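You operate a simulated robot arm through the tools that you are given. There is no shell and no other tool. Be economical: measure what you need, move in short steps, check, and stop when the job is done.

You are at the controls of a simulated robot arm. One attempt, no reset.

JOB
Close the open pot, wipe the smear, draw the plate back, lock the stop.
Fine: wipe with the blue pad and put it back; the stop stays at its mark. Set down upright: blue pad. What is to be rubbed or washed off counts as gone when no trace of it is left.
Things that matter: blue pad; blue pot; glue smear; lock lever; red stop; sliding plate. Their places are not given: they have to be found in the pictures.

It is judged by the outcome, as a careful person would: the job done as asked, and still so three seconds after it is handed in. It fails if anything else is knocked over, pushed out of place, dropped, spilled or broken.

ROBOT AND FRAMES
A 6-joint arm with a two-finger parallel gripper, fixed in place. Base frame: the origin is at the foot of the arm, x ahead of it, y to its left, z up; the work surface is at about z = 918. Lengths are in mm, angles in degrees, forces in N, time in s.
With the tool pointing down near the work surface it reaches from about 220 to 620 mm from the base axis. Its first joint turns from -66.0 to 66.0 degrees. Payload 2.7 kg.
The TCP is the grasp point between the finger pads, 23 mm short of the fingertips. In the tool frame z runs along the fingers and y along their closing line. The gripper opens to 94 mm. The fingers are 38 mm wide and 10 mm thick; the gripper's body (54 by 96 mm) begins 39 mm behind the TCP.
Orientation is that of the tool frame in the base frame, as a unit quaternion [x, y, z, w]. With the fingers straight down and closing along the base's y, the tool's x points along the base's -x, its y along +y and its z along -z.

CONTROLS
- The arm moves only by the tool nudge_tool. Its argument "steps" is a list of rows, each an object (a shift or turn left out is 0, a gripper value left out holds the last) with "translation": the shift along the tool's x, y, z in mm, a list of three; "rot": the turn, a rotation vector about the tool's x, y, z in degrees, a list of three. In form: [{"translation": [tx, ty, tz], "rot": [rx, ry, rz]}, ...]. A call has 1 to 8 rows; each row is the pose to reach, as a shift and turn from the pose commanded when the call began, along the tool's axes at that moment. "jaw" is the finger opening in mm, from 0 to 94, set as the call begins (left out, the last holds). A row lasts 0.2 s, in which the tool goes at most 50 mm and 8.6 degrees; a call with a longer step from one row to the next is refused whole, and so is a gripper value outside its range. A pose out of reach is approached as far as the arm can. The call stops where the force on the tool passes 70 N (or 10 N more than at its start, if that is more) or the arm is blocked; 0.2 s more then pass. Each finger travels about 45 mm/s and halts on what it meets, pressing with about 20 N; the grip force reading is that of the motor and also rises with nothing between the fingers. The clock runs only during rows and for 0.2 s after the last one: add rows that repeat a pose to give the fingers time. It gives the time, the measured TCP pose, the force on the tool (base axes), the opening and the grip force at its end, in the units of the frame above (readings bear some noise), with the torque about the TCP (base axes, N m) and any sound that the robot's microphone picked up.
- Cameras (640 x 400 px; columns grow to the right, rows downward): "scene" is fixed at [78.3, -457.4, 1405.3]; the picture's right is [0.65, -0.76, 0.00], its down [-0.47, -0.41, -0.78] and it looks along [0.59, 0.51, -0.62] (base axes); focal length 264 px, centre (320, 200). "wrist" rides on the gripper at [86, 16, -75] in the tool frame; the picture's right is [-0.18, 0.98, 0.00], its down [-0.58, -0.11, -0.81] and it looks along [-0.79, -0.15, 0.59] (tool axes); focal length 243 px, centre (320, 200).
- snapshot(camera): a new picture of that camera. No time passes.
- pixel_to_xyz(camera, pixels): for up to 12 pixels [column, row] of the newest picture of that camera ("zoom" is the newest enlarged one), the place [x, y, z] in the base frame of the surface seen there, good to about 3 mm, but the place of the scene camera against the robot may be out by one fixed shift of up to 18 mm in any direction. No time passes.
- close_up(camera, box): a new picture of the part [left, top, right, bottom] of that camera's present view, enlarged. No time passes.
- sign_off(): hands the job in; it is judged then, once.

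Work in short steps. Measure before you move; look again where a grasp or a placing could have gone wrong, and mend it. You have 80 turns and 38 pictures in all, those below and enlarged ones among them. Open the gripper and draw the arm clear of the work before you hand the job in, unless the task says otherwise; then end with one line.

The tools are called after ">>>" as a command line: name --argument value ..., lists and objects as JSON in quotes. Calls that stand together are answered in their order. nudge_tool: Moves the arm, as the interface text tells. Its arguments: {"type":"object","properties":{"steps":{"type":"array"},"jaw":{"type":"number"}},"required":["steps"]} The other tools are called the same way: snapshot (camera) takes a picture; pixel_to_xyz (camera, pixels) gives the place of the surface under pixels of a picture; close_up (camera, box) takes an enlarged picture of a part of a camera's view; sign_off () hands the job in.

At the start:

```text
time_s: 0.0
ee_pos: [328.3, -28.0, 1219.4]
ee_rot: [-0.001, 1.0, 0.0, 0.0]
contact_force: [0.5, -0.1, -0.3]
ft_torque: [0.02, -0.01, -0.01]
width: 93.9
gripper_force: 0.0
```

scene: 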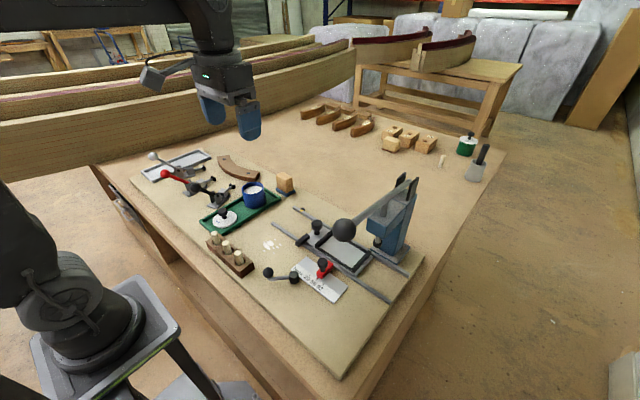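
wrist: 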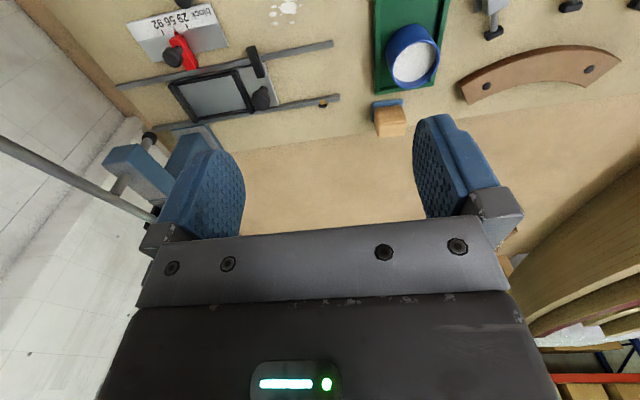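

The scene shows the blue pot near (254,195), a white lid at (225,219), the smear at (270,244), a plate on rails at (340,250), the red stop at (324,268) and a lever at (282,275). I'll enlarge these areas.

>>> close_up --camera "scene" --box '[190, 160, 310, 235]'

>>> close_up --camera "scene" --box '[240, 170, 432, 310]'

```text
5.33 times, centred on (250, 198) of scene
```

zoom: 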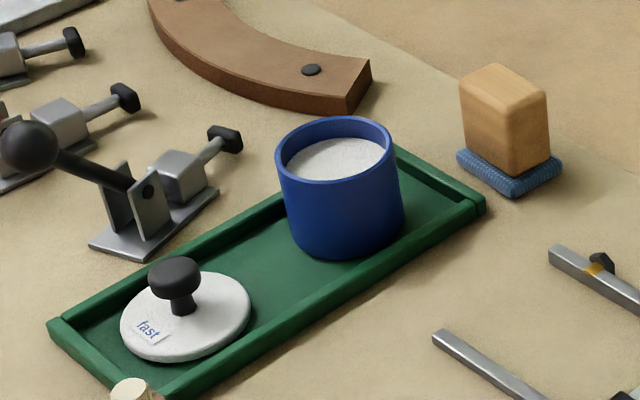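

```text
2.86 times, centred on (336, 240) of scene
```

zoom: 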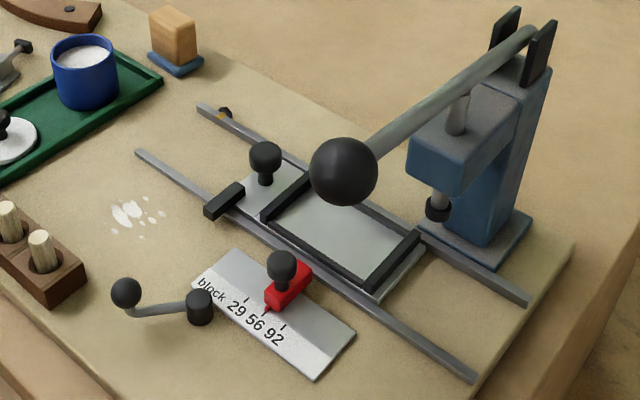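

I'll measure the main points in the scene zoom and in the wrist picture, and compare the two to find the scene camera's shift.

>>> pixel_to_xyz --camera "zoom" --pixels '[[265, 150], [226, 196], [282, 262], [288, 290], [125, 290], [200, 300], [130, 212], [225, 110], [205, 107], [345, 170], [172, 20], [340, 240]]'

>>> pixel_to_xyz --camera "scene" --pixels '[[222.8, 210], [218, 224], [230, 217], [254, 187], [245, 188], [262, 188], [254, 182], [285, 178], [285, 194], [202, 221], [279, 196], [270, 244]]'

>>> pixel_to_xyz --camera "wrist" --pixels '[[172, 56], [260, 98], [255, 62], [284, 8], [412, 65], [390, 120], [323, 103], [333, 44], [336, 97], [179, 35], [215, 90], [412, 28]]'

```text
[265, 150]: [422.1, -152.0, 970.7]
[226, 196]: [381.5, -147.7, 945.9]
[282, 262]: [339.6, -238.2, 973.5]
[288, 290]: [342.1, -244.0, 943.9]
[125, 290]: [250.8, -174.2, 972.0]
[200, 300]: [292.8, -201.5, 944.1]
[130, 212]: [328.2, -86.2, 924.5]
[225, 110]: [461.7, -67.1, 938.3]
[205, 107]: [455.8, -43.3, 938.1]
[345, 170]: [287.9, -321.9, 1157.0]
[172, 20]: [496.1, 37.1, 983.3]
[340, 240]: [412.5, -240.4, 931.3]
```

```text
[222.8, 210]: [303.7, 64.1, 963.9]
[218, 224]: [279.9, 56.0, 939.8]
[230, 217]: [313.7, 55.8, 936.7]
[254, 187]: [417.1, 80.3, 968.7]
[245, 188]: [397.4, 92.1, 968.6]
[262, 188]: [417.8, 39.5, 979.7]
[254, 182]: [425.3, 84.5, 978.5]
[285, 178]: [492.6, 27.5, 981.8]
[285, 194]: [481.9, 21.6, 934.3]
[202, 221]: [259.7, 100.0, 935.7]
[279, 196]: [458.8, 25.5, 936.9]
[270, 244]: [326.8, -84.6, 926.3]
```

```text
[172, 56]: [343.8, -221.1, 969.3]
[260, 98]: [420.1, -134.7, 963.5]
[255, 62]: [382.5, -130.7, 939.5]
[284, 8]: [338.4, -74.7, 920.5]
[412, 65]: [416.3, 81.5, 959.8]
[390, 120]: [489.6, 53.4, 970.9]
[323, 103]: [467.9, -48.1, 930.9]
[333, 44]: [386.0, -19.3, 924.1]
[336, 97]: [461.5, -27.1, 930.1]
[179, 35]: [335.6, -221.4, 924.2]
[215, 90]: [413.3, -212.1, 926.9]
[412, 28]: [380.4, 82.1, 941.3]
```

The scene-to-robot shift is about (+4,+17,-7). I'll enlarge the stop and lever, and move the arm back and up so the wrist camera can see the near objects.

>>> close_up --camera "scene" --box '[255, 215, 365, 305]'

>>> nudge_tool --steps '[{"translation": [25, 0, 0]}, {"translation": [50, 0, 0]}, {"translation": [80, 0, 0]}, {"translation": [80, 0, 0]}]'

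>>> snapshot --camera "wrist"

```text
4.44 times, centred on (310, 260) of scene
```

zoom: 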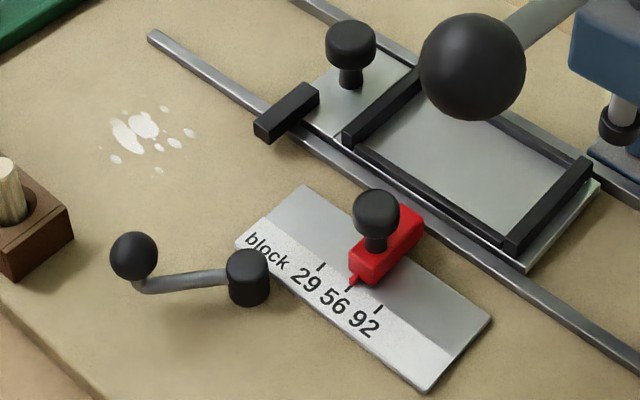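

```text
time_s: 1.0
ee_pos: [244.2, -28.0, 1222.0]
ee_rot: [0.0, 1.0, 0.0, 0.0]
contact_force: [-0.1, -0.3, 0.4]
ft_torque: [0.0, 0.0, 0.05]
width: 93.9
gripper_force: 0.0
```

```text
32 pictures are left
```

wrist: 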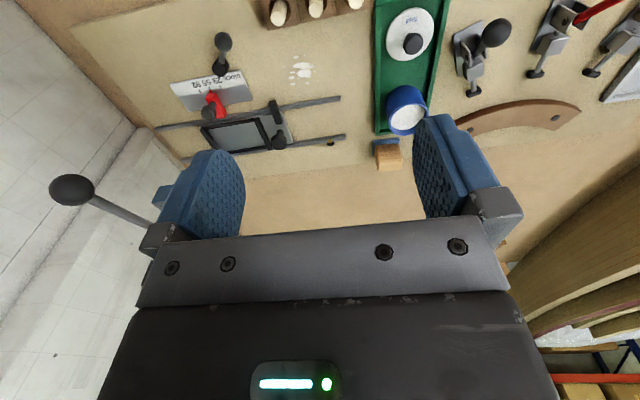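

The wrist picture now shows everything: lid knob (412,42), pot (406,108), pad block (388,155), smear (300,70), lever (222,50). I'll zoom in on both halves for accurate coordinates.

>>> close_up --camera "wrist" --box '[340, 0, 500, 180]'

>>> pixel_to_xyz --camera "wrist" --pixels '[[412, 42], [412, 36], [395, 30], [428, 30], [406, 88], [388, 115], [424, 115], [406, 112], [388, 155], [388, 141], [300, 70], [275, 140]]'

>>> pixel_to_xyz --camera "wrist" --pixels '[[223, 40], [222, 60], [219, 69], [222, 90], [209, 112], [215, 101], [273, 108], [340, 98], [345, 137], [330, 142], [412, 10], [375, 166]]'

```text
2.22 times, centred on (420, 90) of wrist
```

zoom: 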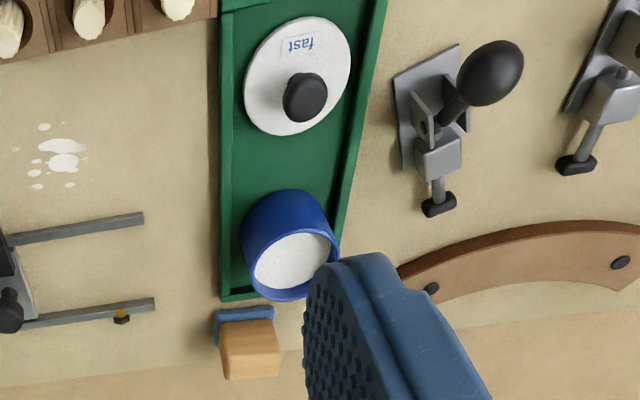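

```text
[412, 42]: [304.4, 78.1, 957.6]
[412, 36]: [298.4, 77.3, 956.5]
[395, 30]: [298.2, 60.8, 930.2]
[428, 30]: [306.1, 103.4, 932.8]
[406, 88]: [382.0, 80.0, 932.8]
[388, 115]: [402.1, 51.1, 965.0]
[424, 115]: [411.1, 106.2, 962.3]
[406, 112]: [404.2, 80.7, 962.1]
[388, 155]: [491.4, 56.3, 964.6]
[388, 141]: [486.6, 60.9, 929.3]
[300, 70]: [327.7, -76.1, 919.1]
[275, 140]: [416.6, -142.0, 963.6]
```

```text
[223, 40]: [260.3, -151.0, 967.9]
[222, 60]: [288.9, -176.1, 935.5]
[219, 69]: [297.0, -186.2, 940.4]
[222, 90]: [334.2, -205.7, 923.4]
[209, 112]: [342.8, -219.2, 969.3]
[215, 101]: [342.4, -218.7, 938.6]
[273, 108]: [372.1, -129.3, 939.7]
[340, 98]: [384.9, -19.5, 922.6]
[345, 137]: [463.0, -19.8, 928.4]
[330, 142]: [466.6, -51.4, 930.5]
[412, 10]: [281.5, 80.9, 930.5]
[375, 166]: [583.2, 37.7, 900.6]
```

I'll measure lid, pot rim and pad block edge points in this zoom.

>>> pixel_to_xyz --camera "zoom" --pixels '[[303, 90], [286, 95], [324, 95], [303, 76], [248, 83], [347, 65], [300, 21], [280, 131], [246, 270], [336, 250], [280, 298], [300, 230]]'

>>> pixel_to_xyz --camera "zoom" --pixels '[[226, 374], [276, 372], [222, 330], [274, 326], [217, 312], [270, 309], [250, 350], [60, 155], [45, 126], [36, 186], [15, 150], [84, 148]]'

>>> close_up --camera "wrist" --box '[140, 0, 360, 180]'

```text
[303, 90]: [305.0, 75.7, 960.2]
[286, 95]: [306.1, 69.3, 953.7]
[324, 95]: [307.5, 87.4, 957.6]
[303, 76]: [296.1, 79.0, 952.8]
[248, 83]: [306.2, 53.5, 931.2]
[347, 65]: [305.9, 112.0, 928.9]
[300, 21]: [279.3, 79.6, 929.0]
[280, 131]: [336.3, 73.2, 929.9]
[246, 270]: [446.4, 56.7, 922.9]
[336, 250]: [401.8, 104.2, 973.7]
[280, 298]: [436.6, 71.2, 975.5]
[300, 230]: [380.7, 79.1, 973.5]
```

```text
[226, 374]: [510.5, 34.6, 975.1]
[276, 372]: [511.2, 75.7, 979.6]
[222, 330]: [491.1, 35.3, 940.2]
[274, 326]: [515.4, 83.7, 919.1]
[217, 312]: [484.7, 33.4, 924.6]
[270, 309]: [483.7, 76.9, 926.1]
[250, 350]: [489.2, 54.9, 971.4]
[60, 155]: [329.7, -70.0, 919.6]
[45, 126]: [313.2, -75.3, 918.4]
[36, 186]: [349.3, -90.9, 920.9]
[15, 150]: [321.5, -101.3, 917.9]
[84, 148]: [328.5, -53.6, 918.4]
```

```text
2.22 times, centred on (250, 90) of wrist
```

zoom: 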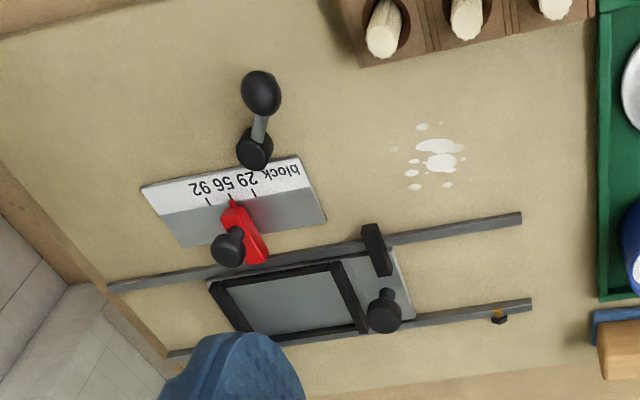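

Lid knob centre is about (306.5,79) with its top at z≈958, and the pot rim centre is about (409,78) at z≈975. I move above the lid with the jaw partly open.

>>> nudge_tool --jaw 50 --steps '[{"translation": [-15, 27, 30]}, {"translation": [-30, 54, 60]}, {"translation": [-46, 80, 100]}, {"translation": [-62, 107, 140]}, {"translation": [-62, 107, 180]}, {"translation": [-62, 107, 212]}, {"translation": [-62, 107, 212]}]'

>>> close_up --camera "wrist" --box '[160, 0, 480, 200]'

```text
refused: row 3 steps farther than a row can; nothing moved
```

```text
2.00 times, centred on (320, 100) of wrist
```

zoom: 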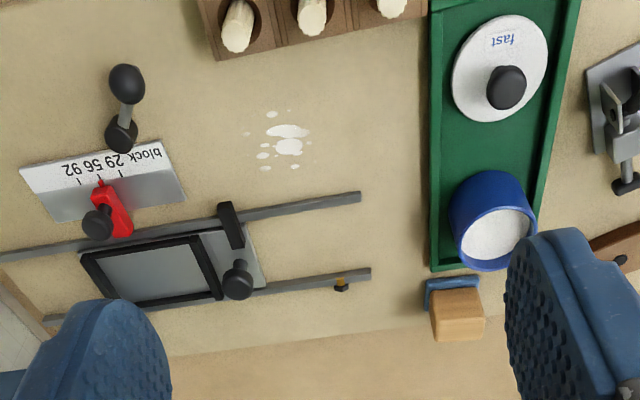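

The call was refused because one row was too long. I'll resend it with shorter rows.

>>> nudge_tool --jaw 50 --steps '[{"translation": [-14, 25, 35]}, {"translation": [-28, 48, 70]}, {"translation": [-42, 71, 105]}, {"translation": [-55, 92, 140]}, {"translation": [-62, 107, 175]}, {"translation": [-62, 107, 212]}, {"translation": [-62, 107, 212]}]'

>>> snapshot --camera "wrist"

```text
time_s: 2.6
ee_pos: [310.7, 78.6, 1007.2]
ee_rot: [0.0, 1.0, 0.0, 0.001]
contact_force: [-0.4, -0.7, 0.5]
ft_torque: [0.03, 0.01, -0.01]
width: 49.8
gripper_force: 0.1
```

```text
28 pictures are left
```

wrist: 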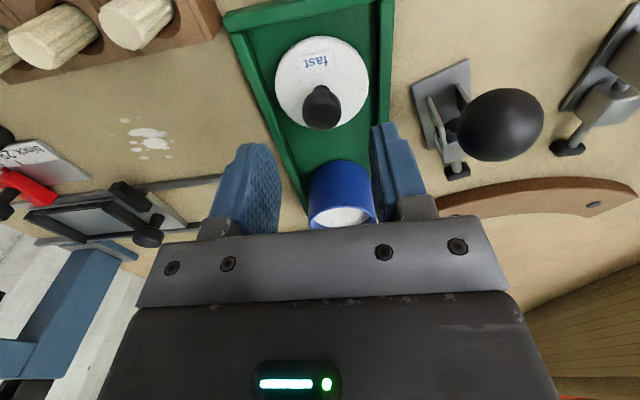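

At this closer range I measure the lid knob (322,105), the lid edges and the pot again.

>>> pixel_to_xyz --camera "wrist" --pixels '[[322, 118], [306, 108], [339, 108], [322, 127], [322, 90], [276, 80], [367, 82], [318, 39], [312, 195], [374, 195], [340, 163], [340, 212]]'

```text
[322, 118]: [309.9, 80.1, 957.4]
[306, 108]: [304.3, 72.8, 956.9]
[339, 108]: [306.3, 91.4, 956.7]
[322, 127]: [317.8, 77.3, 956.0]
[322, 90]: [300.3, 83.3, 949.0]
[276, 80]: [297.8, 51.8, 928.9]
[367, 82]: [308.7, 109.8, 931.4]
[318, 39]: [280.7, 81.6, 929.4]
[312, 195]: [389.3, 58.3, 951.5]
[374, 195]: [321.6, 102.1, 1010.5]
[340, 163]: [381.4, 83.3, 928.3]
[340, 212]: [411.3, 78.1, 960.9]
```

The knob centre is about (307.5,81). I lower to z≈957 (fingertips at 934, above the lid at 930) and close.

>>> nudge_tool --jaw 50 --steps '[{"translation": [3, 2, 0]}, {"translation": [3, 2, 25]}, {"translation": [3, 2, 49.5]}, {"translation": [3, 2, 49.5]}]'

>>> nudge_tool --jaw 8 --steps '[{"translation": [0, 0, 0]}, {"translation": [0, 0, 0]}, {"translation": [0, 0, 0]}, {"translation": [0, 0, 0]}]'

```text
time_s: 3.6
ee_pos: [308.7, 79.3, 957.2]
ee_rot: [0.0, 1.0, 0.0, 0.001]
contact_force: [0.5, 0.0, -0.4]
ft_torque: [0.0, -0.04, -0.03]
width: 50.2
gripper_force: 0.1
```

```text
time_s: 4.6
ee_pos: [309.3, 80.2, 957.5]
ee_rot: [0.0, 1.0, -0.001, 0.001]
contact_force: [0.1, -0.3, 0.4]
ft_torque: [-0.01, -0.02, 0.02]
width: 22.1
gripper_force: 20.0
```

The knob is held at 22 mm width. I lift it, move it above the pot and check.

>>> nudge_tool --steps '[{"translation": [0, 0, -25]}, {"translation": [0, 0, -50]}, {"translation": [0, 0, -80]}, {"translation": [-33, 0, -80]}, {"translation": [-66, 0, -80]}, {"translation": [-100, -2, -80]}, {"translation": [-100, -2, -80]}]'

>>> snapshot --camera "wrist"

>>> close_up --camera "scene" --box '[190, 130, 318, 210]'

```text
time_s: 6.2
ee_pos: [409.1, 78.8, 1041.4]
ee_rot: [0.0, 1.0, 0.0, 0.001]
contact_force: [-0.1, 0.3, -0.6]
ft_torque: [0.03, 0.03, 0.0]
width: 22.1
gripper_force: 20.0
```

```text
27 pictures are left
```

wrist: 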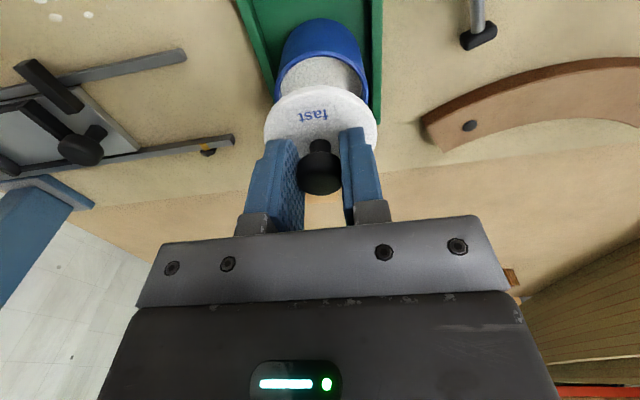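

```text
5.00 times, centred on (254, 170) of scene
```

zoom: 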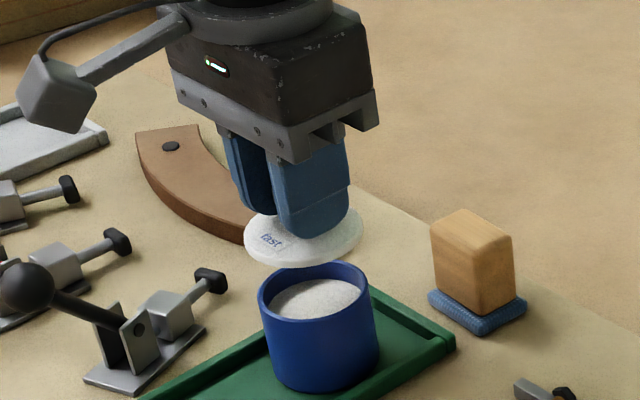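

I measure the lid edges and the pot rim in the wrist view to align them.

>>> pixel_to_xyz --camera "wrist" --pixels '[[322, 54], [300, 61], [344, 61], [278, 90], [366, 88], [283, 76], [363, 76], [266, 125], [376, 125], [320, 88], [285, 97], [358, 97]]'

```text
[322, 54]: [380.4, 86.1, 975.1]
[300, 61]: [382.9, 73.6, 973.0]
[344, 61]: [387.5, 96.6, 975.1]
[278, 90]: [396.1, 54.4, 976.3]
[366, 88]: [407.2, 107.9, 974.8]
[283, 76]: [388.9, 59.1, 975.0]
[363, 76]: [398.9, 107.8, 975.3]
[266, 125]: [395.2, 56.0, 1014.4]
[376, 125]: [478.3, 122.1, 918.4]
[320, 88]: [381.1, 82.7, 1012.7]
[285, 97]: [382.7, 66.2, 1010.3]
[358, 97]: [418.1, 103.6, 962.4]
```

Lid and pot both centre near (409,80), so they are aligned. I lower to just above the expected contact height.

>>> nudge_tool --steps '[{"translation": [0, 0, 15]}, {"translation": [0, 0, 28]}, {"translation": [0, 0, 30]}, {"translation": [0, 0, 30]}]'

>>> nudge_tool --steps '[{"translation": [0, 0, 1]}, {"translation": [0, 0, 2]}, {"translation": [0, 0, 2]}]'

```text
time_s: 7.2
ee_pos: [407.5, 78.8, 1010.2]
ee_rot: [0.0, 1.0, 0.0, 0.0]
contact_force: [-0.4, 1.0, 0.0]
ft_torque: [0.01, 0.01, -0.02]
width: 22.2
gripper_force: 20.0
```

```text
time_s: 8.0
ee_pos: [407.8, 80.5, 1009.1]
ee_rot: [-0.001, 1.0, 0.001, 0.003]
contact_force: [1.4, 0.9, 17.0]
ft_torque: [0.01, 0.37, 0.0]
width: 22.3
gripper_force: 20.1
```

There is contact at 17 N, with the torque putting it on the near side of the rim. I'll look before releasing.

>>> close_up --camera "scene" --box '[214, 150, 294, 210]'

>>> close_up --camera "wrist" --box '[220, 0, 420, 200]'

```text
6.67 times, centred on (254, 180) of scene
```

zoom: 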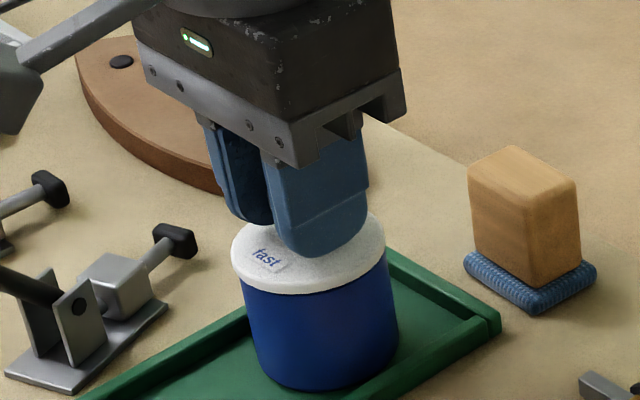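

```text
2.00 times, centred on (320, 100) of wrist
```

zoom: 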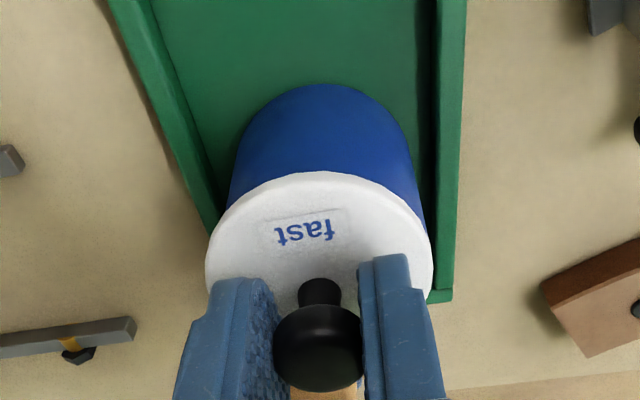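

The lid looks about 2–5 mm off toward -x. I measure the lid edge against the pot wall.

>>> pixel_to_xyz --camera "zoom" --pixels '[[322, 176], [280, 181], [360, 181], [240, 200], [400, 200], [212, 240], [427, 235], [322, 130], [270, 130], [380, 130], [245, 160], [400, 160]]'

```text
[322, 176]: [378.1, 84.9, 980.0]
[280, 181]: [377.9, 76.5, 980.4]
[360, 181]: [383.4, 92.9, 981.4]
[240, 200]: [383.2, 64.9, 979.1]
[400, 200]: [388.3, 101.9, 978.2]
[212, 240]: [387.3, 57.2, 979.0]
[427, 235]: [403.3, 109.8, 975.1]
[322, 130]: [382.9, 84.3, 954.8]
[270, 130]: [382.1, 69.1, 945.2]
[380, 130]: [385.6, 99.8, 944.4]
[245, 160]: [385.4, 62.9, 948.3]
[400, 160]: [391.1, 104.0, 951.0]
```

The lid is about 2 mm short in both x and y. I lift it slightly, shift it, lower it again and read the force.

>>> nudge_tool --steps '[{"translation": [0, 0, -4]}, {"translation": [-2, 1.5, -4]}, {"translation": [-2, 1.5, -2]}, {"translation": [-2, 1.5, -1]}, {"translation": [-2, 1.5, 0]}, {"translation": [-2, 1.5, 0]}]'

```text
time_s: 9.4
ee_pos: [408.5, 79.9, 1006.4]
ee_rot: [0.0, 1.0, 0.0, 0.0]
contact_force: [-1.0, -1.8, 4.1]
ft_torque: [0.05, -0.06, -0.02]
width: 22.3
gripper_force: 19.8
```

It went lower this time (1006.4, against 1009 before), so the lid is seating into the pot. I press a touch more, then release.

>>> nudge_tool --steps '[{"translation": [0, 0, 1]}, {"translation": [0, 0, 2]}, {"translation": [0, 0, 2]}]'

```text
time_s: 10.2
ee_pos: [409.4, 79.2, 1005.3]
ee_rot: [-0.001, 1.0, 0.001, 0.002]
contact_force: [-6.8, -0.6, 23.6]
ft_torque: [-0.03, -0.14, -0.01]
width: 22.3
gripper_force: 19.7
```

It is seated firmly. I release and back up, then look.

>>> nudge_tool --jaw 50 --steps '[{"translation": [0, 0, -1.5]}, {"translation": [0, 0, -1.5]}, {"translation": [0, 0, -1.5]}, {"translation": [0, 0, -20]}, {"translation": [0, 0, -60]}, {"translation": [0, 0, -90]}, {"translation": [40, 0, -90]}, {"translation": [40, 0, -90]}]'

>>> snapshot --camera "wrist"

>>> close_up --camera "scene" --box '[214, 150, 294, 210]'

```text
time_s: 12.0
ee_pos: [370.4, 78.1, 1094.2]
ee_rot: [-0.001, 1.0, 0.0, 0.0]
contact_force: [-0.4, 0.2, -0.1]
ft_torque: [-0.01, 0.01, -0.02]
width: 50.2
gripper_force: 0.0
heard: snap
```

```text
23 pictures are left
```

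wrist: 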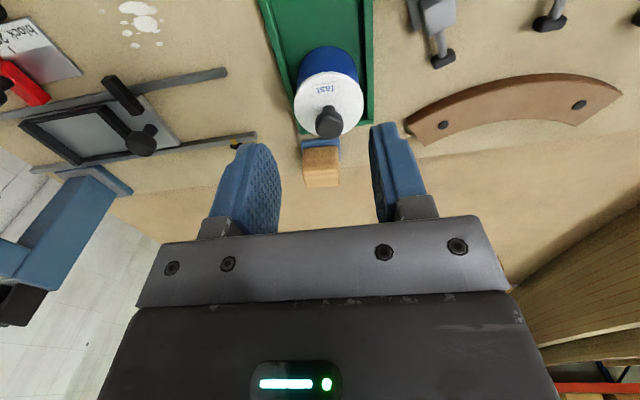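

```text
6.67 times, centred on (254, 180) of scene
```

zoom: 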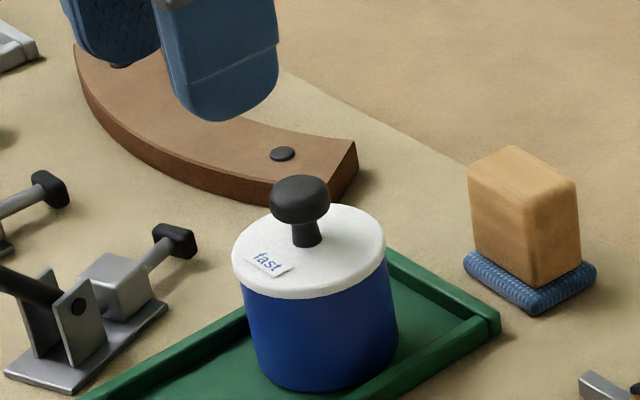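

A snap was heard and the lid sits level on the pot. Next I measure the pad block in the wrist view (320,165) and the scene view.

>>> pixel_to_xyz --camera "zoom" --pixels '[[472, 170], [512, 148], [577, 183], [533, 206], [524, 178], [533, 283], [580, 262], [466, 256], [530, 312], [595, 270], [478, 240], [555, 235]]'

>>> pixel_to_xyz --camera "wrist" --pixels '[[304, 152], [338, 151], [307, 185], [339, 185], [322, 168], [302, 144], [340, 142], [320, 185], [305, 168], [339, 168], [306, 176], [322, 155]]'

```text
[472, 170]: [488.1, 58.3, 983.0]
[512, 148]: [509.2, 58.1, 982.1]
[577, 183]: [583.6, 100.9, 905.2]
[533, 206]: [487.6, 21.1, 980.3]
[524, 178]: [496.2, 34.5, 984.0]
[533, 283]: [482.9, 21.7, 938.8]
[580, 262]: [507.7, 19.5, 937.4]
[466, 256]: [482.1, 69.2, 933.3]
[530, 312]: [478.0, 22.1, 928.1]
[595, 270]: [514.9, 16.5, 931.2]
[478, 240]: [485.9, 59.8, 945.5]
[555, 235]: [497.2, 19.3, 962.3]
```

```text
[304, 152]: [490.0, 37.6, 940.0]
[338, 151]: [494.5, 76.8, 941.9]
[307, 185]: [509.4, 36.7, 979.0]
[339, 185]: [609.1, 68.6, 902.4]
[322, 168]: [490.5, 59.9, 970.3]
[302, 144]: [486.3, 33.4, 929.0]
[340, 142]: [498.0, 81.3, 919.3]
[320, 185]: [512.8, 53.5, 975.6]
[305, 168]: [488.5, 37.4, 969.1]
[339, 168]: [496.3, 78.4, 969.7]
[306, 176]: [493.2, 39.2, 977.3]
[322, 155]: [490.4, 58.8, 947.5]
```

The block spans about x 490–514 and y 37–76, up to z 977, so its centre is (502,56.5). I move above it with the jaw at 70.

>>> nudge_tool --jaw 70 --steps '[{"translation": [-44, -7, 0]}, {"translation": [-88, -14, 0]}, {"translation": [-131, -21.5, 0]}, {"translation": [-131, -21.5, 40]}, {"translation": [-131, -21.5, 70]}, {"translation": [-131, -21.5, 70]}]'

>>> close_up --camera "scene" --box '[245, 125, 325, 205]'

```text
time_s: 13.4
ee_pos: [499.8, 55.8, 1022.8]
ee_rot: [0.0, 1.0, -0.001, 0.001]
contact_force: [1.2, -0.1, 0.2]
ft_torque: [0.02, -0.04, -0.04]
width: 70.1
gripper_force: 0.1
```

```text
5.00 times, centred on (285, 165) of scene
```

zoom: 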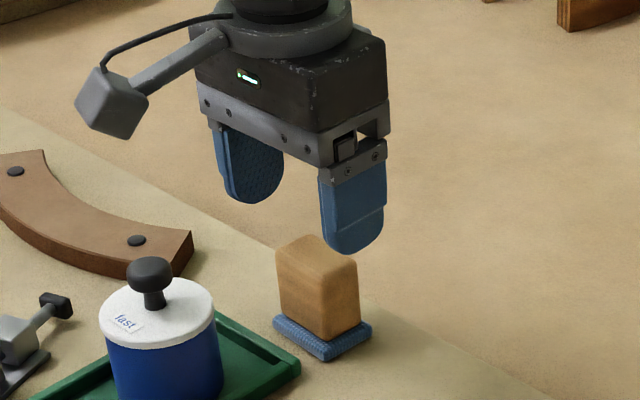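

The fingers straddle the block. I lower to z≈966 and close.

>>> nudge_tool --jaw 70 --steps '[{"translation": [-1.5, 1, 30]}, {"translation": [-1.5, 1, 56]}, {"translation": [-1.5, 1, 56]}]'

>>> nudge_tool --jaw 30 --steps '[{"translation": [0, 0, 0]}, {"translation": [0, 0, 0]}, {"translation": [0, 0, 0]}, {"translation": [0, 0, 0]}]'

>>> nudge_tool --steps '[{"translation": [0, 0, -30]}, {"translation": [0, 0, -70]}, {"translation": [0, 0, -70]}]'

>>> snapshot --camera "scene"

```text
time_s: 14.2
ee_pos: [502.4, 57.9, 968.5]
ee_rot: [-0.001, 1.0, 0.0, 0.001]
contact_force: [-0.7, 0.2, -0.4]
ft_torque: [0.01, 0.06, 0.0]
width: 70.0
gripper_force: 0.0
```

```text
time_s: 15.2
ee_pos: [501.8, 58.1, 968.0]
ee_rot: [0.0, 1.0, 0.001, 0.001]
contact_force: [-0.6, 0.3, -0.4]
ft_torque: [-0.03, -0.02, -0.04]
width: 45.5
gripper_force: 20.3
```

```text
time_s: 16.0
ee_pos: [501.6, 57.7, 1039.3]
ee_rot: [0.0, 1.0, 0.0, 0.0]
contact_force: [0.0, 0.0, -1.0]
ft_torque: [0.0, 0.0, 0.0]
width: 45.5
gripper_force: 20.3
```

```text
20 pictures are left
```

scene: 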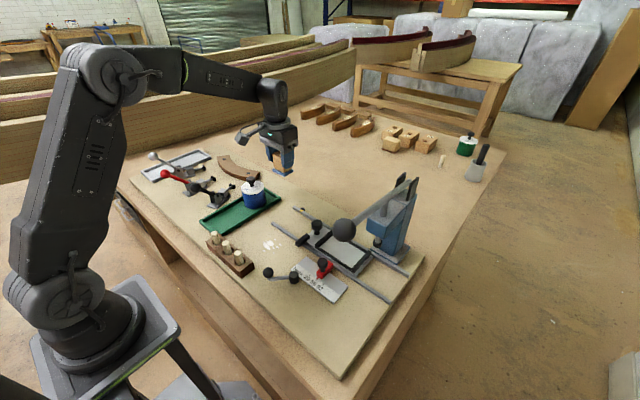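

The pad is lifted, with its home grasp pose at about (501.8,58,968). I check the peg rack's height and the surface around the smear.

>>> pixel_to_xyz --camera "scene" --pixels '[[213, 236], [226, 246], [239, 258], [252, 265], [270, 244], [262, 246], [277, 246], [268, 238], [300, 240], [281, 195], [290, 197], [317, 225]]'

```text
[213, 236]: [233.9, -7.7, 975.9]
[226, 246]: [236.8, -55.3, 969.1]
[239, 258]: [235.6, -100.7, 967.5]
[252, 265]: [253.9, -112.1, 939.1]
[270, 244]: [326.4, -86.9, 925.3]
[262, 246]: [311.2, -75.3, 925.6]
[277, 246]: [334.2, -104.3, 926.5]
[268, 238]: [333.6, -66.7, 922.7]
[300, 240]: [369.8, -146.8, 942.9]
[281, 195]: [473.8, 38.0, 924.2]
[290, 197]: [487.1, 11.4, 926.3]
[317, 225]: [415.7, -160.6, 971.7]
```

The surface is even and the pegs are low and clear. I carry the pad in -y first, then in -x, to above the smear.

>>> nudge_tool --steps '[{"translation": [0, -40, 0]}, {"translation": [0, -80, 0]}, {"translation": [30, -115, 0]}, {"translation": [70, -125, 0]}, {"translation": [110, -130, 0]}, {"translation": [145, -130, 15]}, {"translation": [175, -130, 50]}, {"translation": [175, -130, 60]}]'

>>> nudge_tool --steps '[{"translation": [0, 0, 8]}, {"translation": [0, 0, 10]}, {"translation": [0, 0, 11]}, {"translation": [0, 0, 11]}]'

```text
time_s: 17.8
ee_pos: [325.8, -71.0, 979.7]
ee_rot: [0.0, 1.0, 0.0, 0.002]
contact_force: [-0.2, 0.8, -0.9]
ft_torque: [0.0, -0.01, -0.02]
width: 45.6
gripper_force: 20.3
```

```text
time_s: 18.8
ee_pos: [327.8, -70.1, 968.8]
ee_rot: [-0.001, 1.0, 0.0, 0.001]
contact_force: [-1.2, -3.0, 6.3]
ft_torque: [-0.05, 0.12, 0.01]
width: 45.8
gripper_force: 19.8
```

Contact is light at 6 N. I scrub over the smear in a raster.

>>> nudge_tool --steps '[{"translation": [8, 12, 0.8]}, {"translation": [8, -22, 0.8]}, {"translation": [-2, -24, 0.8]}, {"translation": [-2, 12, 0.8]}, {"translation": [-14, 12, 0.8]}, {"translation": [-14, -22, 0.8]}, {"translation": [0, -22, 0.8]}, {"translation": [0, 0, 0.8]}]'

>>> nudge_tool --steps '[{"translation": [8, 12, 0]}, {"translation": [8, -22, 0]}, {"translation": [-2, -24, 0]}, {"translation": [-2, 12, 0]}, {"translation": [-14, 12, 0]}, {"translation": [-14, -22, 0]}, {"translation": [0, -22, 0]}, {"translation": [0, 0, 0]}]'

>>> nudge_tool --steps '[{"translation": [0, 0, -20]}, {"translation": [0, 25, -60]}, {"translation": [0, 60, -80]}, {"translation": [0, 90, -80]}, {"translation": [0, 90, -80]}]'

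>>> close_up --camera "scene" --box '[220, 200, 348, 280]'

```text
time_s: 20.6
ee_pos: [328.0, -70.4, 966.6]
ee_rot: [0.0, 1.0, 0.0, 0.0]
contact_force: [-0.5, -4.0, 9.3]
ft_torque: [-0.13, -0.12, -0.08]
width: 45.5
gripper_force: 19.8
```

```text
time_s: 22.4
ee_pos: [327.1, -72.6, 966.9]
ee_rot: [0.0, 1.0, 0.0, 0.0]
contact_force: [0.5, 1.0, -0.7]
ft_torque: [0.01, 0.0, 0.0]
width: 45.4
gripper_force: 20.1
```

```text
time_s: 23.6
ee_pos: [322.8, 19.1, 1044.6]
ee_rot: [0.0, 1.0, 0.0, 0.001]
contact_force: [0.8, 0.0, -0.4]
ft_torque: [0.03, 0.01, -0.02]
width: 45.3
gripper_force: 20.4
```

```text
5.00 times, centred on (284, 240) of scene
```

zoom: 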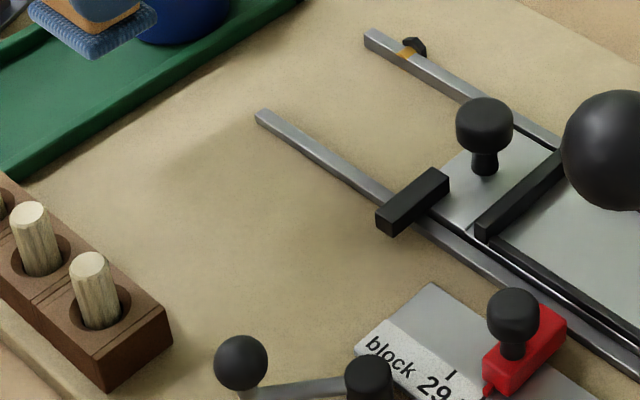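

The smear is gone from the scene view. I now carry the pad back to exactly where it was picked up, which is (-175,+40) away.

>>> nudge_tool --steps '[{"translation": [-45, -10, 0]}, {"translation": [-90, -10, 0]}, {"translation": [-135, 0, 0]}, {"translation": [-175, 20, 0]}, {"translation": [-175, 40, 0]}, {"translation": [-175, 40, 40]}, {"translation": [-175, 40, 72]}, {"translation": [-175, 40, 72]}]'

>>> nudge_tool --steps '[{"translation": [0, 0, 4]}, {"translation": [0, 0, 6]}, {"translation": [0, 0, 6]}]'

```text
time_s: 25.4
ee_pos: [500.3, 58.6, 974.7]
ee_rot: [0.0, 1.0, 0.0, 0.001]
contact_force: [-0.1, 1.2, -1.3]
ft_torque: [-0.01, 0.01, -0.03]
width: 45.5
gripper_force: 20.1
```

```text
time_s: 26.2
ee_pos: [501.6, 59.5, 967.6]
ee_rot: [0.0, 1.0, 0.0, 0.0]
contact_force: [-0.3, 0.3, -0.2]
ft_torque: [-0.02, 0.02, 0.04]
width: 45.7
gripper_force: 20.0
```

There is no contact yet. I lower a millimetre at a time.

>>> nudge_tool --steps '[{"translation": [0, 0, 0.7]}, {"translation": [0, 0, 1.2]}, {"translation": [0, 0, 1.2]}]'

```text
time_s: 27.0
ee_pos: [502.6, 58.9, 966.3]
ee_rot: [-0.001, 1.0, 0.0, 0.0]
contact_force: [0.2, -0.2, -0.6]
ft_torque: [0.04, 0.0, 0.01]
width: 45.7
gripper_force: 20.2
```

>>> nudge_tool --steps '[{"translation": [0, 0, 0.7]}, {"translation": [0, 0, 1.4]}, {"translation": [0, 0, 1.4]}]'

>>> close_up --camera "scene" --box '[255, 155, 319, 205]'

```text
time_s: 27.8
ee_pos: [500.3, 60.4, 967.0]
ee_rot: [0.0, 1.0, -0.001, 0.001]
contact_force: [0.4, -0.5, -0.5]
ft_torque: [-0.04, 0.01, -0.01]
width: 46.0
gripper_force: 20.4
```

```text
8.00 times, centred on (287, 180) of scene
```

zoom: 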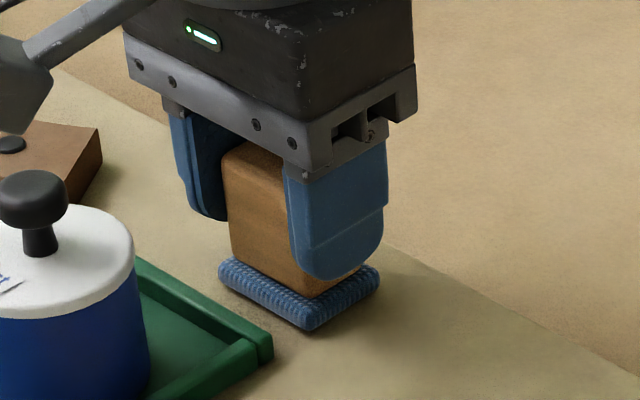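

The pad is nearly down but still shows no force. I keep lowering.

>>> nudge_tool --steps '[{"translation": [0, 0, 0.7]}, {"translation": [0, 0, 1.4]}, {"translation": [0, 0, 1.4]}]'

>>> pixel_to_xyz --camera "zoom" --pixels '[[310, 300], [310, 327], [310, 340], [225, 285], [370, 300], [255, 155]]'

```text
time_s: 28.6
ee_pos: [503.0, 61.8, 965.2]
ee_rot: [-0.001, 1.0, 0.0, 0.001]
contact_force: [-0.3, 0.0, 0.0]
ft_torque: [-0.02, -0.02, -0.02]
width: 45.8
gripper_force: 20.0
```

```text
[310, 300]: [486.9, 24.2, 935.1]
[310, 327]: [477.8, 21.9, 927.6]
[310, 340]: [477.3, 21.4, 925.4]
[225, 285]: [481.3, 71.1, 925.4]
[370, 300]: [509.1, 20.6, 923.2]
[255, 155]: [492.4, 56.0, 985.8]
```

Still no contact. I lower again in small increments.

>>> nudge_tool --steps '[{"translation": [0, 0, 0.5]}, {"translation": [0, 0, 1]}, {"translation": [0, 0, 1]}]'

>>> nudge_tool --steps '[{"translation": [0, 0, 0.5]}, {"translation": [0, 0, 1]}, {"translation": [0, 0, 1]}]'

```text
time_s: 29.4
ee_pos: [500.9, 61.1, 964.2]
ee_rot: [0.0, 1.0, 0.0, 0.002]
contact_force: [-5.3, 2.3, 15.6]
ft_torque: [0.07, 0.25, -0.03]
width: 45.7
gripper_force: 20.2
```

```text
time_s: 30.2
ee_pos: [502.7, 61.1, 963.7]
ee_rot: [0.0, 1.0, 0.0, 0.002]
contact_force: [-2.0, 6.9, 21.0]
ft_torque: [0.09, -0.04, 0.05]
width: 45.6
gripper_force: 19.9
```

The pad is down with 21 N. I ease off, release, and lift clear.

>>> nudge_tool --jaw 70 --steps '[{"translation": [0, 0, -1]}, {"translation": [0, 0, -1]}, {"translation": [0, 0, -1]}, {"translation": [0, 0, -1]}, {"translation": [0, 0, -30]}, {"translation": [0, 0, -70]}, {"translation": [20, -20, -100]}, {"translation": [40, -40, -110]}]'

>>> nudge_tool --steps '[{"translation": [40, -20, -30]}, {"translation": [80, -40, -50]}, {"translation": [120, -55, -80]}, {"translation": [160, -65, -100]}, {"translation": [200, -65, -110]}, {"translation": [200, -65, -110]}]'

>>> snapshot --camera "wrist"

>>> close_up --camera "scene" --box '[214, 150, 342, 250]'

```text
time_s: 32.0
ee_pos: [461.7, 18.7, 1073.9]
ee_rot: [0.0, 1.0, 0.0, 0.0]
contact_force: [0.6, 0.6, 0.0]
ft_torque: [0.0, 0.03, 0.02]
width: 70.3
gripper_force: 0.0
```

```text
refused: row 1 steps farther than a row can; nothing moved
```

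```text
17 pictures are left
```

wrist: 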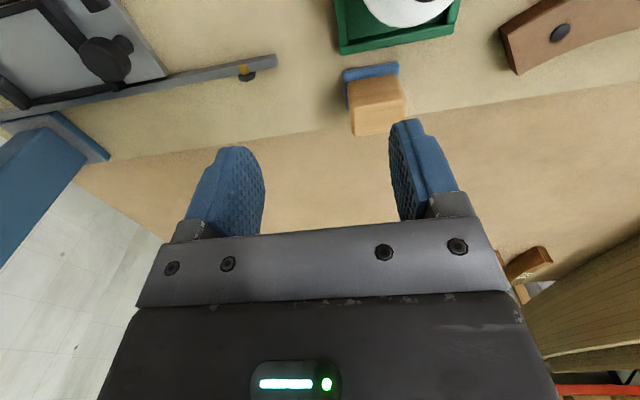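

```text
4.00 times, centred on (278, 200) of scene
```

zoom: 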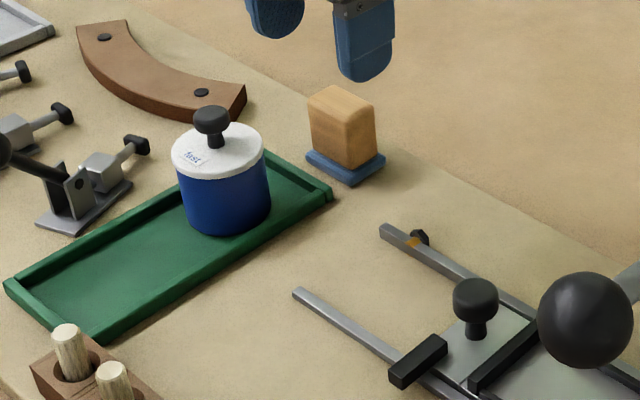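

The pad is back upright and the pot is closed. I move above the plate knob at about (420,-135) for a closer look.

>>> nudge_tool --jaw 50 --steps '[{"translation": [12, -40, 0]}, {"translation": [24, -80, 0]}, {"translation": [36, -120, 0]}, {"translation": [44, -153, 20]}, {"translation": [44, -153, 50]}, {"translation": [44, -153, 50]}]'

>>> snapshot --camera "wrist"

>>> pixel_to_xyz --camera "scene" --pixels '[[273, 225], [274, 225], [391, 302], [296, 208], [408, 275], [300, 240], [330, 259], [317, 241], [305, 237]]'

```text
time_s: 33.4
ee_pos: [418.3, -135.6, 1020.2]
ee_rot: [-0.001, 1.0, 0.001, 0.001]
contact_force: [0.5, -0.5, 0.0]
ft_torque: [-0.01, 0.0, 0.01]
width: 49.9
gripper_force: 0.0
```

```text
15 pictures are left
```

wrist: 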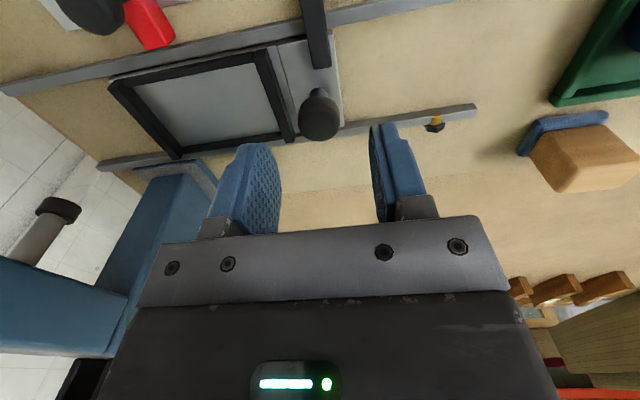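

```text
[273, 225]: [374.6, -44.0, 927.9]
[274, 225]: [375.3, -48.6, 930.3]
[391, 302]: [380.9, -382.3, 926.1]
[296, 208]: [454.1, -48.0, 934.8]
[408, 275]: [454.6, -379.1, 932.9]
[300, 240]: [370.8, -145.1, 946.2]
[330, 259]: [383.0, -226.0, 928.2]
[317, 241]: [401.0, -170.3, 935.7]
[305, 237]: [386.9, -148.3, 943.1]
```

The rails run almost exactly along base y. I measure the plate knob (319,115), the frame ridge and the crossbar.

>>> pixel_to_xyz --camera "wrist" --pixels '[[319, 125], [299, 118], [339, 118], [319, 92], [319, 137], [318, 66], [308, 45], [340, 120], [275, 90], [290, 138], [440, 120], [300, 75]]'

```text
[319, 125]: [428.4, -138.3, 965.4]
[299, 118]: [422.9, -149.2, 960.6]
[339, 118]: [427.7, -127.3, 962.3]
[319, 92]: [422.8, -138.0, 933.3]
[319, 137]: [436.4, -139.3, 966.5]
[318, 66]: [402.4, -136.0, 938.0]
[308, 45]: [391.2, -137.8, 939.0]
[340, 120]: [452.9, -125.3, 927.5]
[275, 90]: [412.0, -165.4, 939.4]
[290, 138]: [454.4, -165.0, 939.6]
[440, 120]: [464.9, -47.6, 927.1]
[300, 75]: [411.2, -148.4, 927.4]
```

Knob centre is about (427.5,-138) with its top at z≈966, and the ridge and crossbar tops are at z≈939. I lower to z≈964 and close.

>>> nudge_tool --jaw 38 --steps '[{"translation": [-9, -2.5, 0]}, {"translation": [-9, -2.5, 30]}, {"translation": [-9, -2.5, 55]}, {"translation": [-9, -2.5, 55]}]'

>>> nudge_tool --jaw 8 --steps '[{"translation": [0, 0, 0]}, {"translation": [0, 0, 0]}, {"translation": [0, 0, 0]}, {"translation": [0, 0, 0]}]'

```text
time_s: 34.4
ee_pos: [426.3, -134.2, 966.6]
ee_rot: [0.0, 1.0, -0.001, 0.0]
contact_force: [-0.8, 0.3, -1.0]
ft_torque: [0.01, -0.01, -0.01]
width: 38.1
gripper_force: 0.0
```

```text
time_s: 35.4
ee_pos: [426.0, -134.7, 967.3]
ee_rot: [0.0, 1.0, 0.0, 0.0]
contact_force: [0.7, 0.9, -4.0]
ft_torque: [0.03, -0.21, -0.01]
width: 27.3
gripper_force: 44.9
```

The knob is held at 27 mm. I pull gently in +y and read the force.

>>> nudge_tool --steps '[{"translation": [0, 2, 0]}, {"translation": [0, 4, 0]}, {"translation": [0, 6, 0]}, {"translation": [0, 6, 0]}]'

```text
time_s: 36.4
ee_pos: [426.2, -128.6, 967.0]
ee_rot: [0.0, 1.0, 0.001, -0.002]
contact_force: [-8.2, -0.7, -14.5]
ft_torque: [-0.05, -0.37, -0.11]
width: 27.1
gripper_force: 45.4
```

It moved, but there is a -14 N vertical load. I'll look before continuing.

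>>> close_up --camera "scene" --box '[260, 190, 388, 290]'

>>> close_up --camera "wrist" --box '[200, 40, 440, 220]'

```text
4.00 times, centred on (324, 240) of scene
```

zoom: 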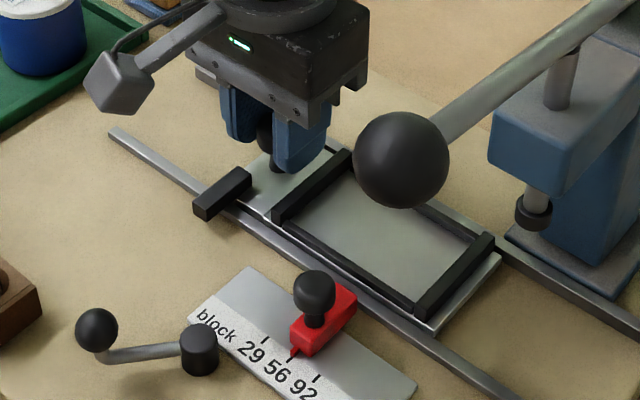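

```text
2.22 times, centred on (320, 130) of wrist
```

zoom: 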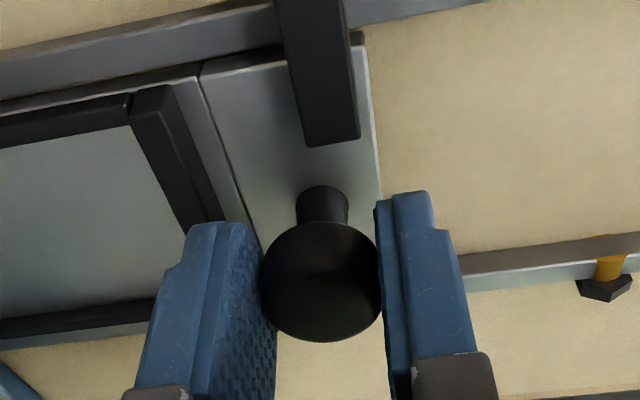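

The knob is gripped cleanly and the plate follows. I keep drawing in +y in small rows, lowering 1 mm to relieve the load.

>>> nudge_tool --steps '[{"translation": [0, 0, 1]}, {"translation": [0, 5, 1]}, {"translation": [0, 10, 1]}, {"translation": [0, 15, 1]}, {"translation": [0, 20, 1]}, {"translation": [0, 25, 1]}, {"translation": [0, 25, 1]}]'

```text
time_s: 38.0
ee_pos: [426.6, -102.8, 967.8]
ee_rot: [-0.001, 1.0, 0.0, 0.001]
contact_force: [-14.7, -0.5, 23.6]
ft_torque: [-0.03, 0.97, 0.0]
width: 27.4
gripper_force: 45.3
```

The plate moves freely along y, with side load from misalignment (Fx -15, Fz +24). I correct by x -1 and z +0.6 and continue.

>>> nudge_tool --steps '[{"translation": [0.7, 0, -0.6]}, {"translation": [0.8, 5, -0.6]}, {"translation": [0.9, 10, -0.6]}, {"translation": [1, 15, -0.6]}, {"translation": [1, 15, -0.6]}]'

```text
time_s: 39.2
ee_pos: [426.4, -87.8, 966.9]
ee_rot: [-0.001, 1.0, 0.0, 0.001]
contact_force: [6.6, -0.4, -6.9]
ft_torque: [-0.06, -1.37, 0.1]
width: 27.4
gripper_force: 45.4
```

Loads are small. I continue in short rows, watching for the end stop or a click.

>>> nudge_tool --steps '[{"translation": [0, 4, 0.3]}, {"translation": [0, 8, 0.3]}, {"translation": [0, 12, 0.3]}, {"translation": [0, 12, 0.3]}]'

>>> close_up --camera "wrist" --box '[200, 20, 480, 200]'

```text
time_s: 40.2
ee_pos: [426.7, -77.6, 967.6]
ee_rot: [-0.001, 1.0, 0.0, 0.001]
contact_force: [10.7, -0.2, 4.0]
ft_torque: [0.0, 0.33, -0.11]
width: 27.5
gripper_force: 44.7
```

```text
2.22 times, centred on (340, 110) of wrist
```

zoom: 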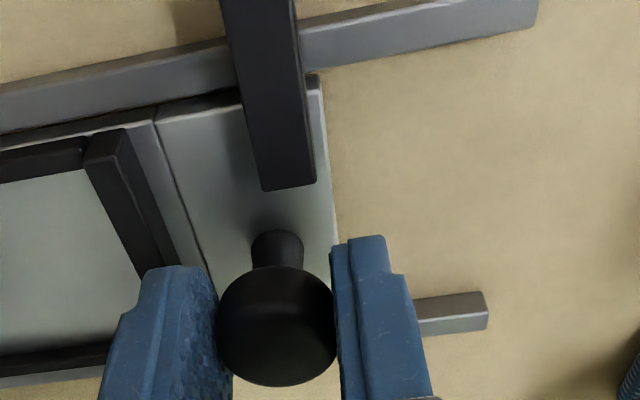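

The leading edge of the plate is nearing the orange mark at y≈-50. I continue in 2 mm rows.

>>> nudge_tool --steps '[{"translation": [0, 2, 0]}, {"translation": [0, 4, 0]}, {"translation": [0, 6, 0]}, {"translation": [0, 8, 0]}, {"translation": [0, 10, 0]}, {"translation": [0, 10, 0]}]'

>>> pixel_to_xyz --camera "zoom" --pixels '[[330, 180], [315, 85], [290, 190]]'

```text
time_s: 41.6
ee_pos: [425.9, -68.5, 966.7]
ee_rot: [-0.001, 1.0, 0.0, 0.001]
contact_force: [8.5, 0.2, 6.5]
ft_torque: [0.0, 0.25, 0.0]
width: 27.7
gripper_force: 45.0
```

```text
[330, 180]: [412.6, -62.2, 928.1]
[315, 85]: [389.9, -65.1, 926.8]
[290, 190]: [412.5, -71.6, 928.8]
```

The leading edge is now at about y -53. I go on in 2 mm rows toward the mark.

>>> nudge_tool --steps '[{"translation": [0, 1.5, 0]}, {"translation": [0, 3, 0]}, {"translation": [0, 4.5, 0]}, {"translation": [0, 6, 0]}, {"translation": [0, 6, 0]}]'

>>> close_up --camera "scene" --box '[260, 190, 356, 265]'

```text
time_s: 42.8
ee_pos: [425.9, -61.3, 967.7]
ee_rot: [0.0, 1.0, 0.0, 0.0]
contact_force: [4.1, -1.8, 14.0]
ft_torque: [0.01, 0.43, -0.19]
width: 27.4
gripper_force: 45.0
```

```text
5.33 times, centred on (308, 228) of scene
```

zoom: 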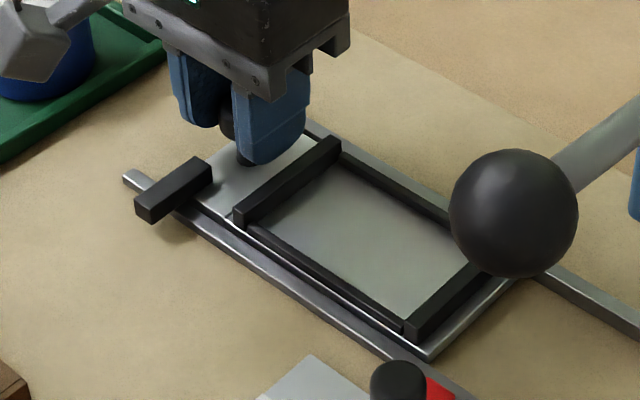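

The leading edge is about level with the orange mark, and I have felt no stop. I pull 3 mm more, slowly.

>>> nudge_tool --steps '[{"translation": [0, 1, 0.0]}, {"translation": [0, 2, 0]}, {"translation": [0, 3, 0]}, {"translation": [0, 3, 0]}]'

```text
time_s: 43.8
ee_pos: [425.8, -59.1, 965.6]
ee_rot: [-0.001, 1.0, 0.0, 0.001]
contact_force: [8.3, 0.1, 15.3]
ft_torque: [-0.1, 0.51, 0.1]
width: 27.4
gripper_force: 44.9
```

There is still no resistance. I release, rise and inspect the mark and plate.

>>> nudge_tool --jaw 40 --steps '[{"translation": [0, 0, 0]}, {"translation": [0, 0, 0]}, {"translation": [0, 0, -20]}, {"translation": [0, 0, -50]}, {"translation": [30, 0, -90]}, {"translation": [30, 0, -100]}]'

>>> snapshot --camera "wrist"

>>> close_up --camera "scene" --box '[260, 190, 356, 265]'

```text
time_s: 45.2
ee_pos: [396.3, -58.9, 1071.3]
ee_rot: [0.0, 1.0, 0.0, 0.0]
contact_force: [0.3, 0.3, -0.6]
ft_torque: [0.03, 0.02, -0.02]
width: 39.9
gripper_force: 0.1
```

```text
10 pictures are left
```

wrist: 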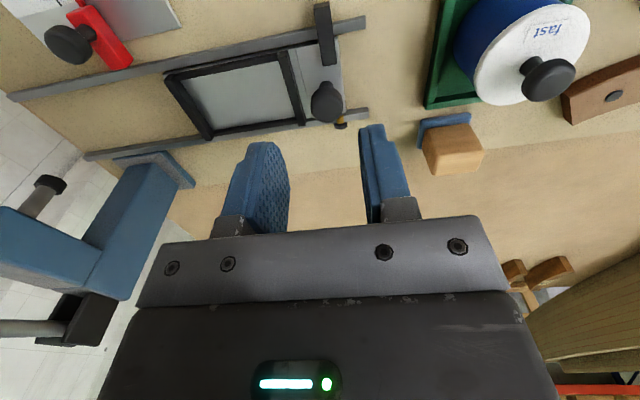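

```text
5.33 times, centred on (308, 228) of scene
```

zoom: 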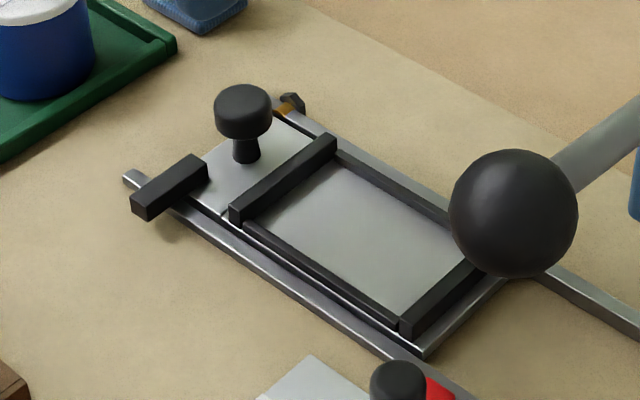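

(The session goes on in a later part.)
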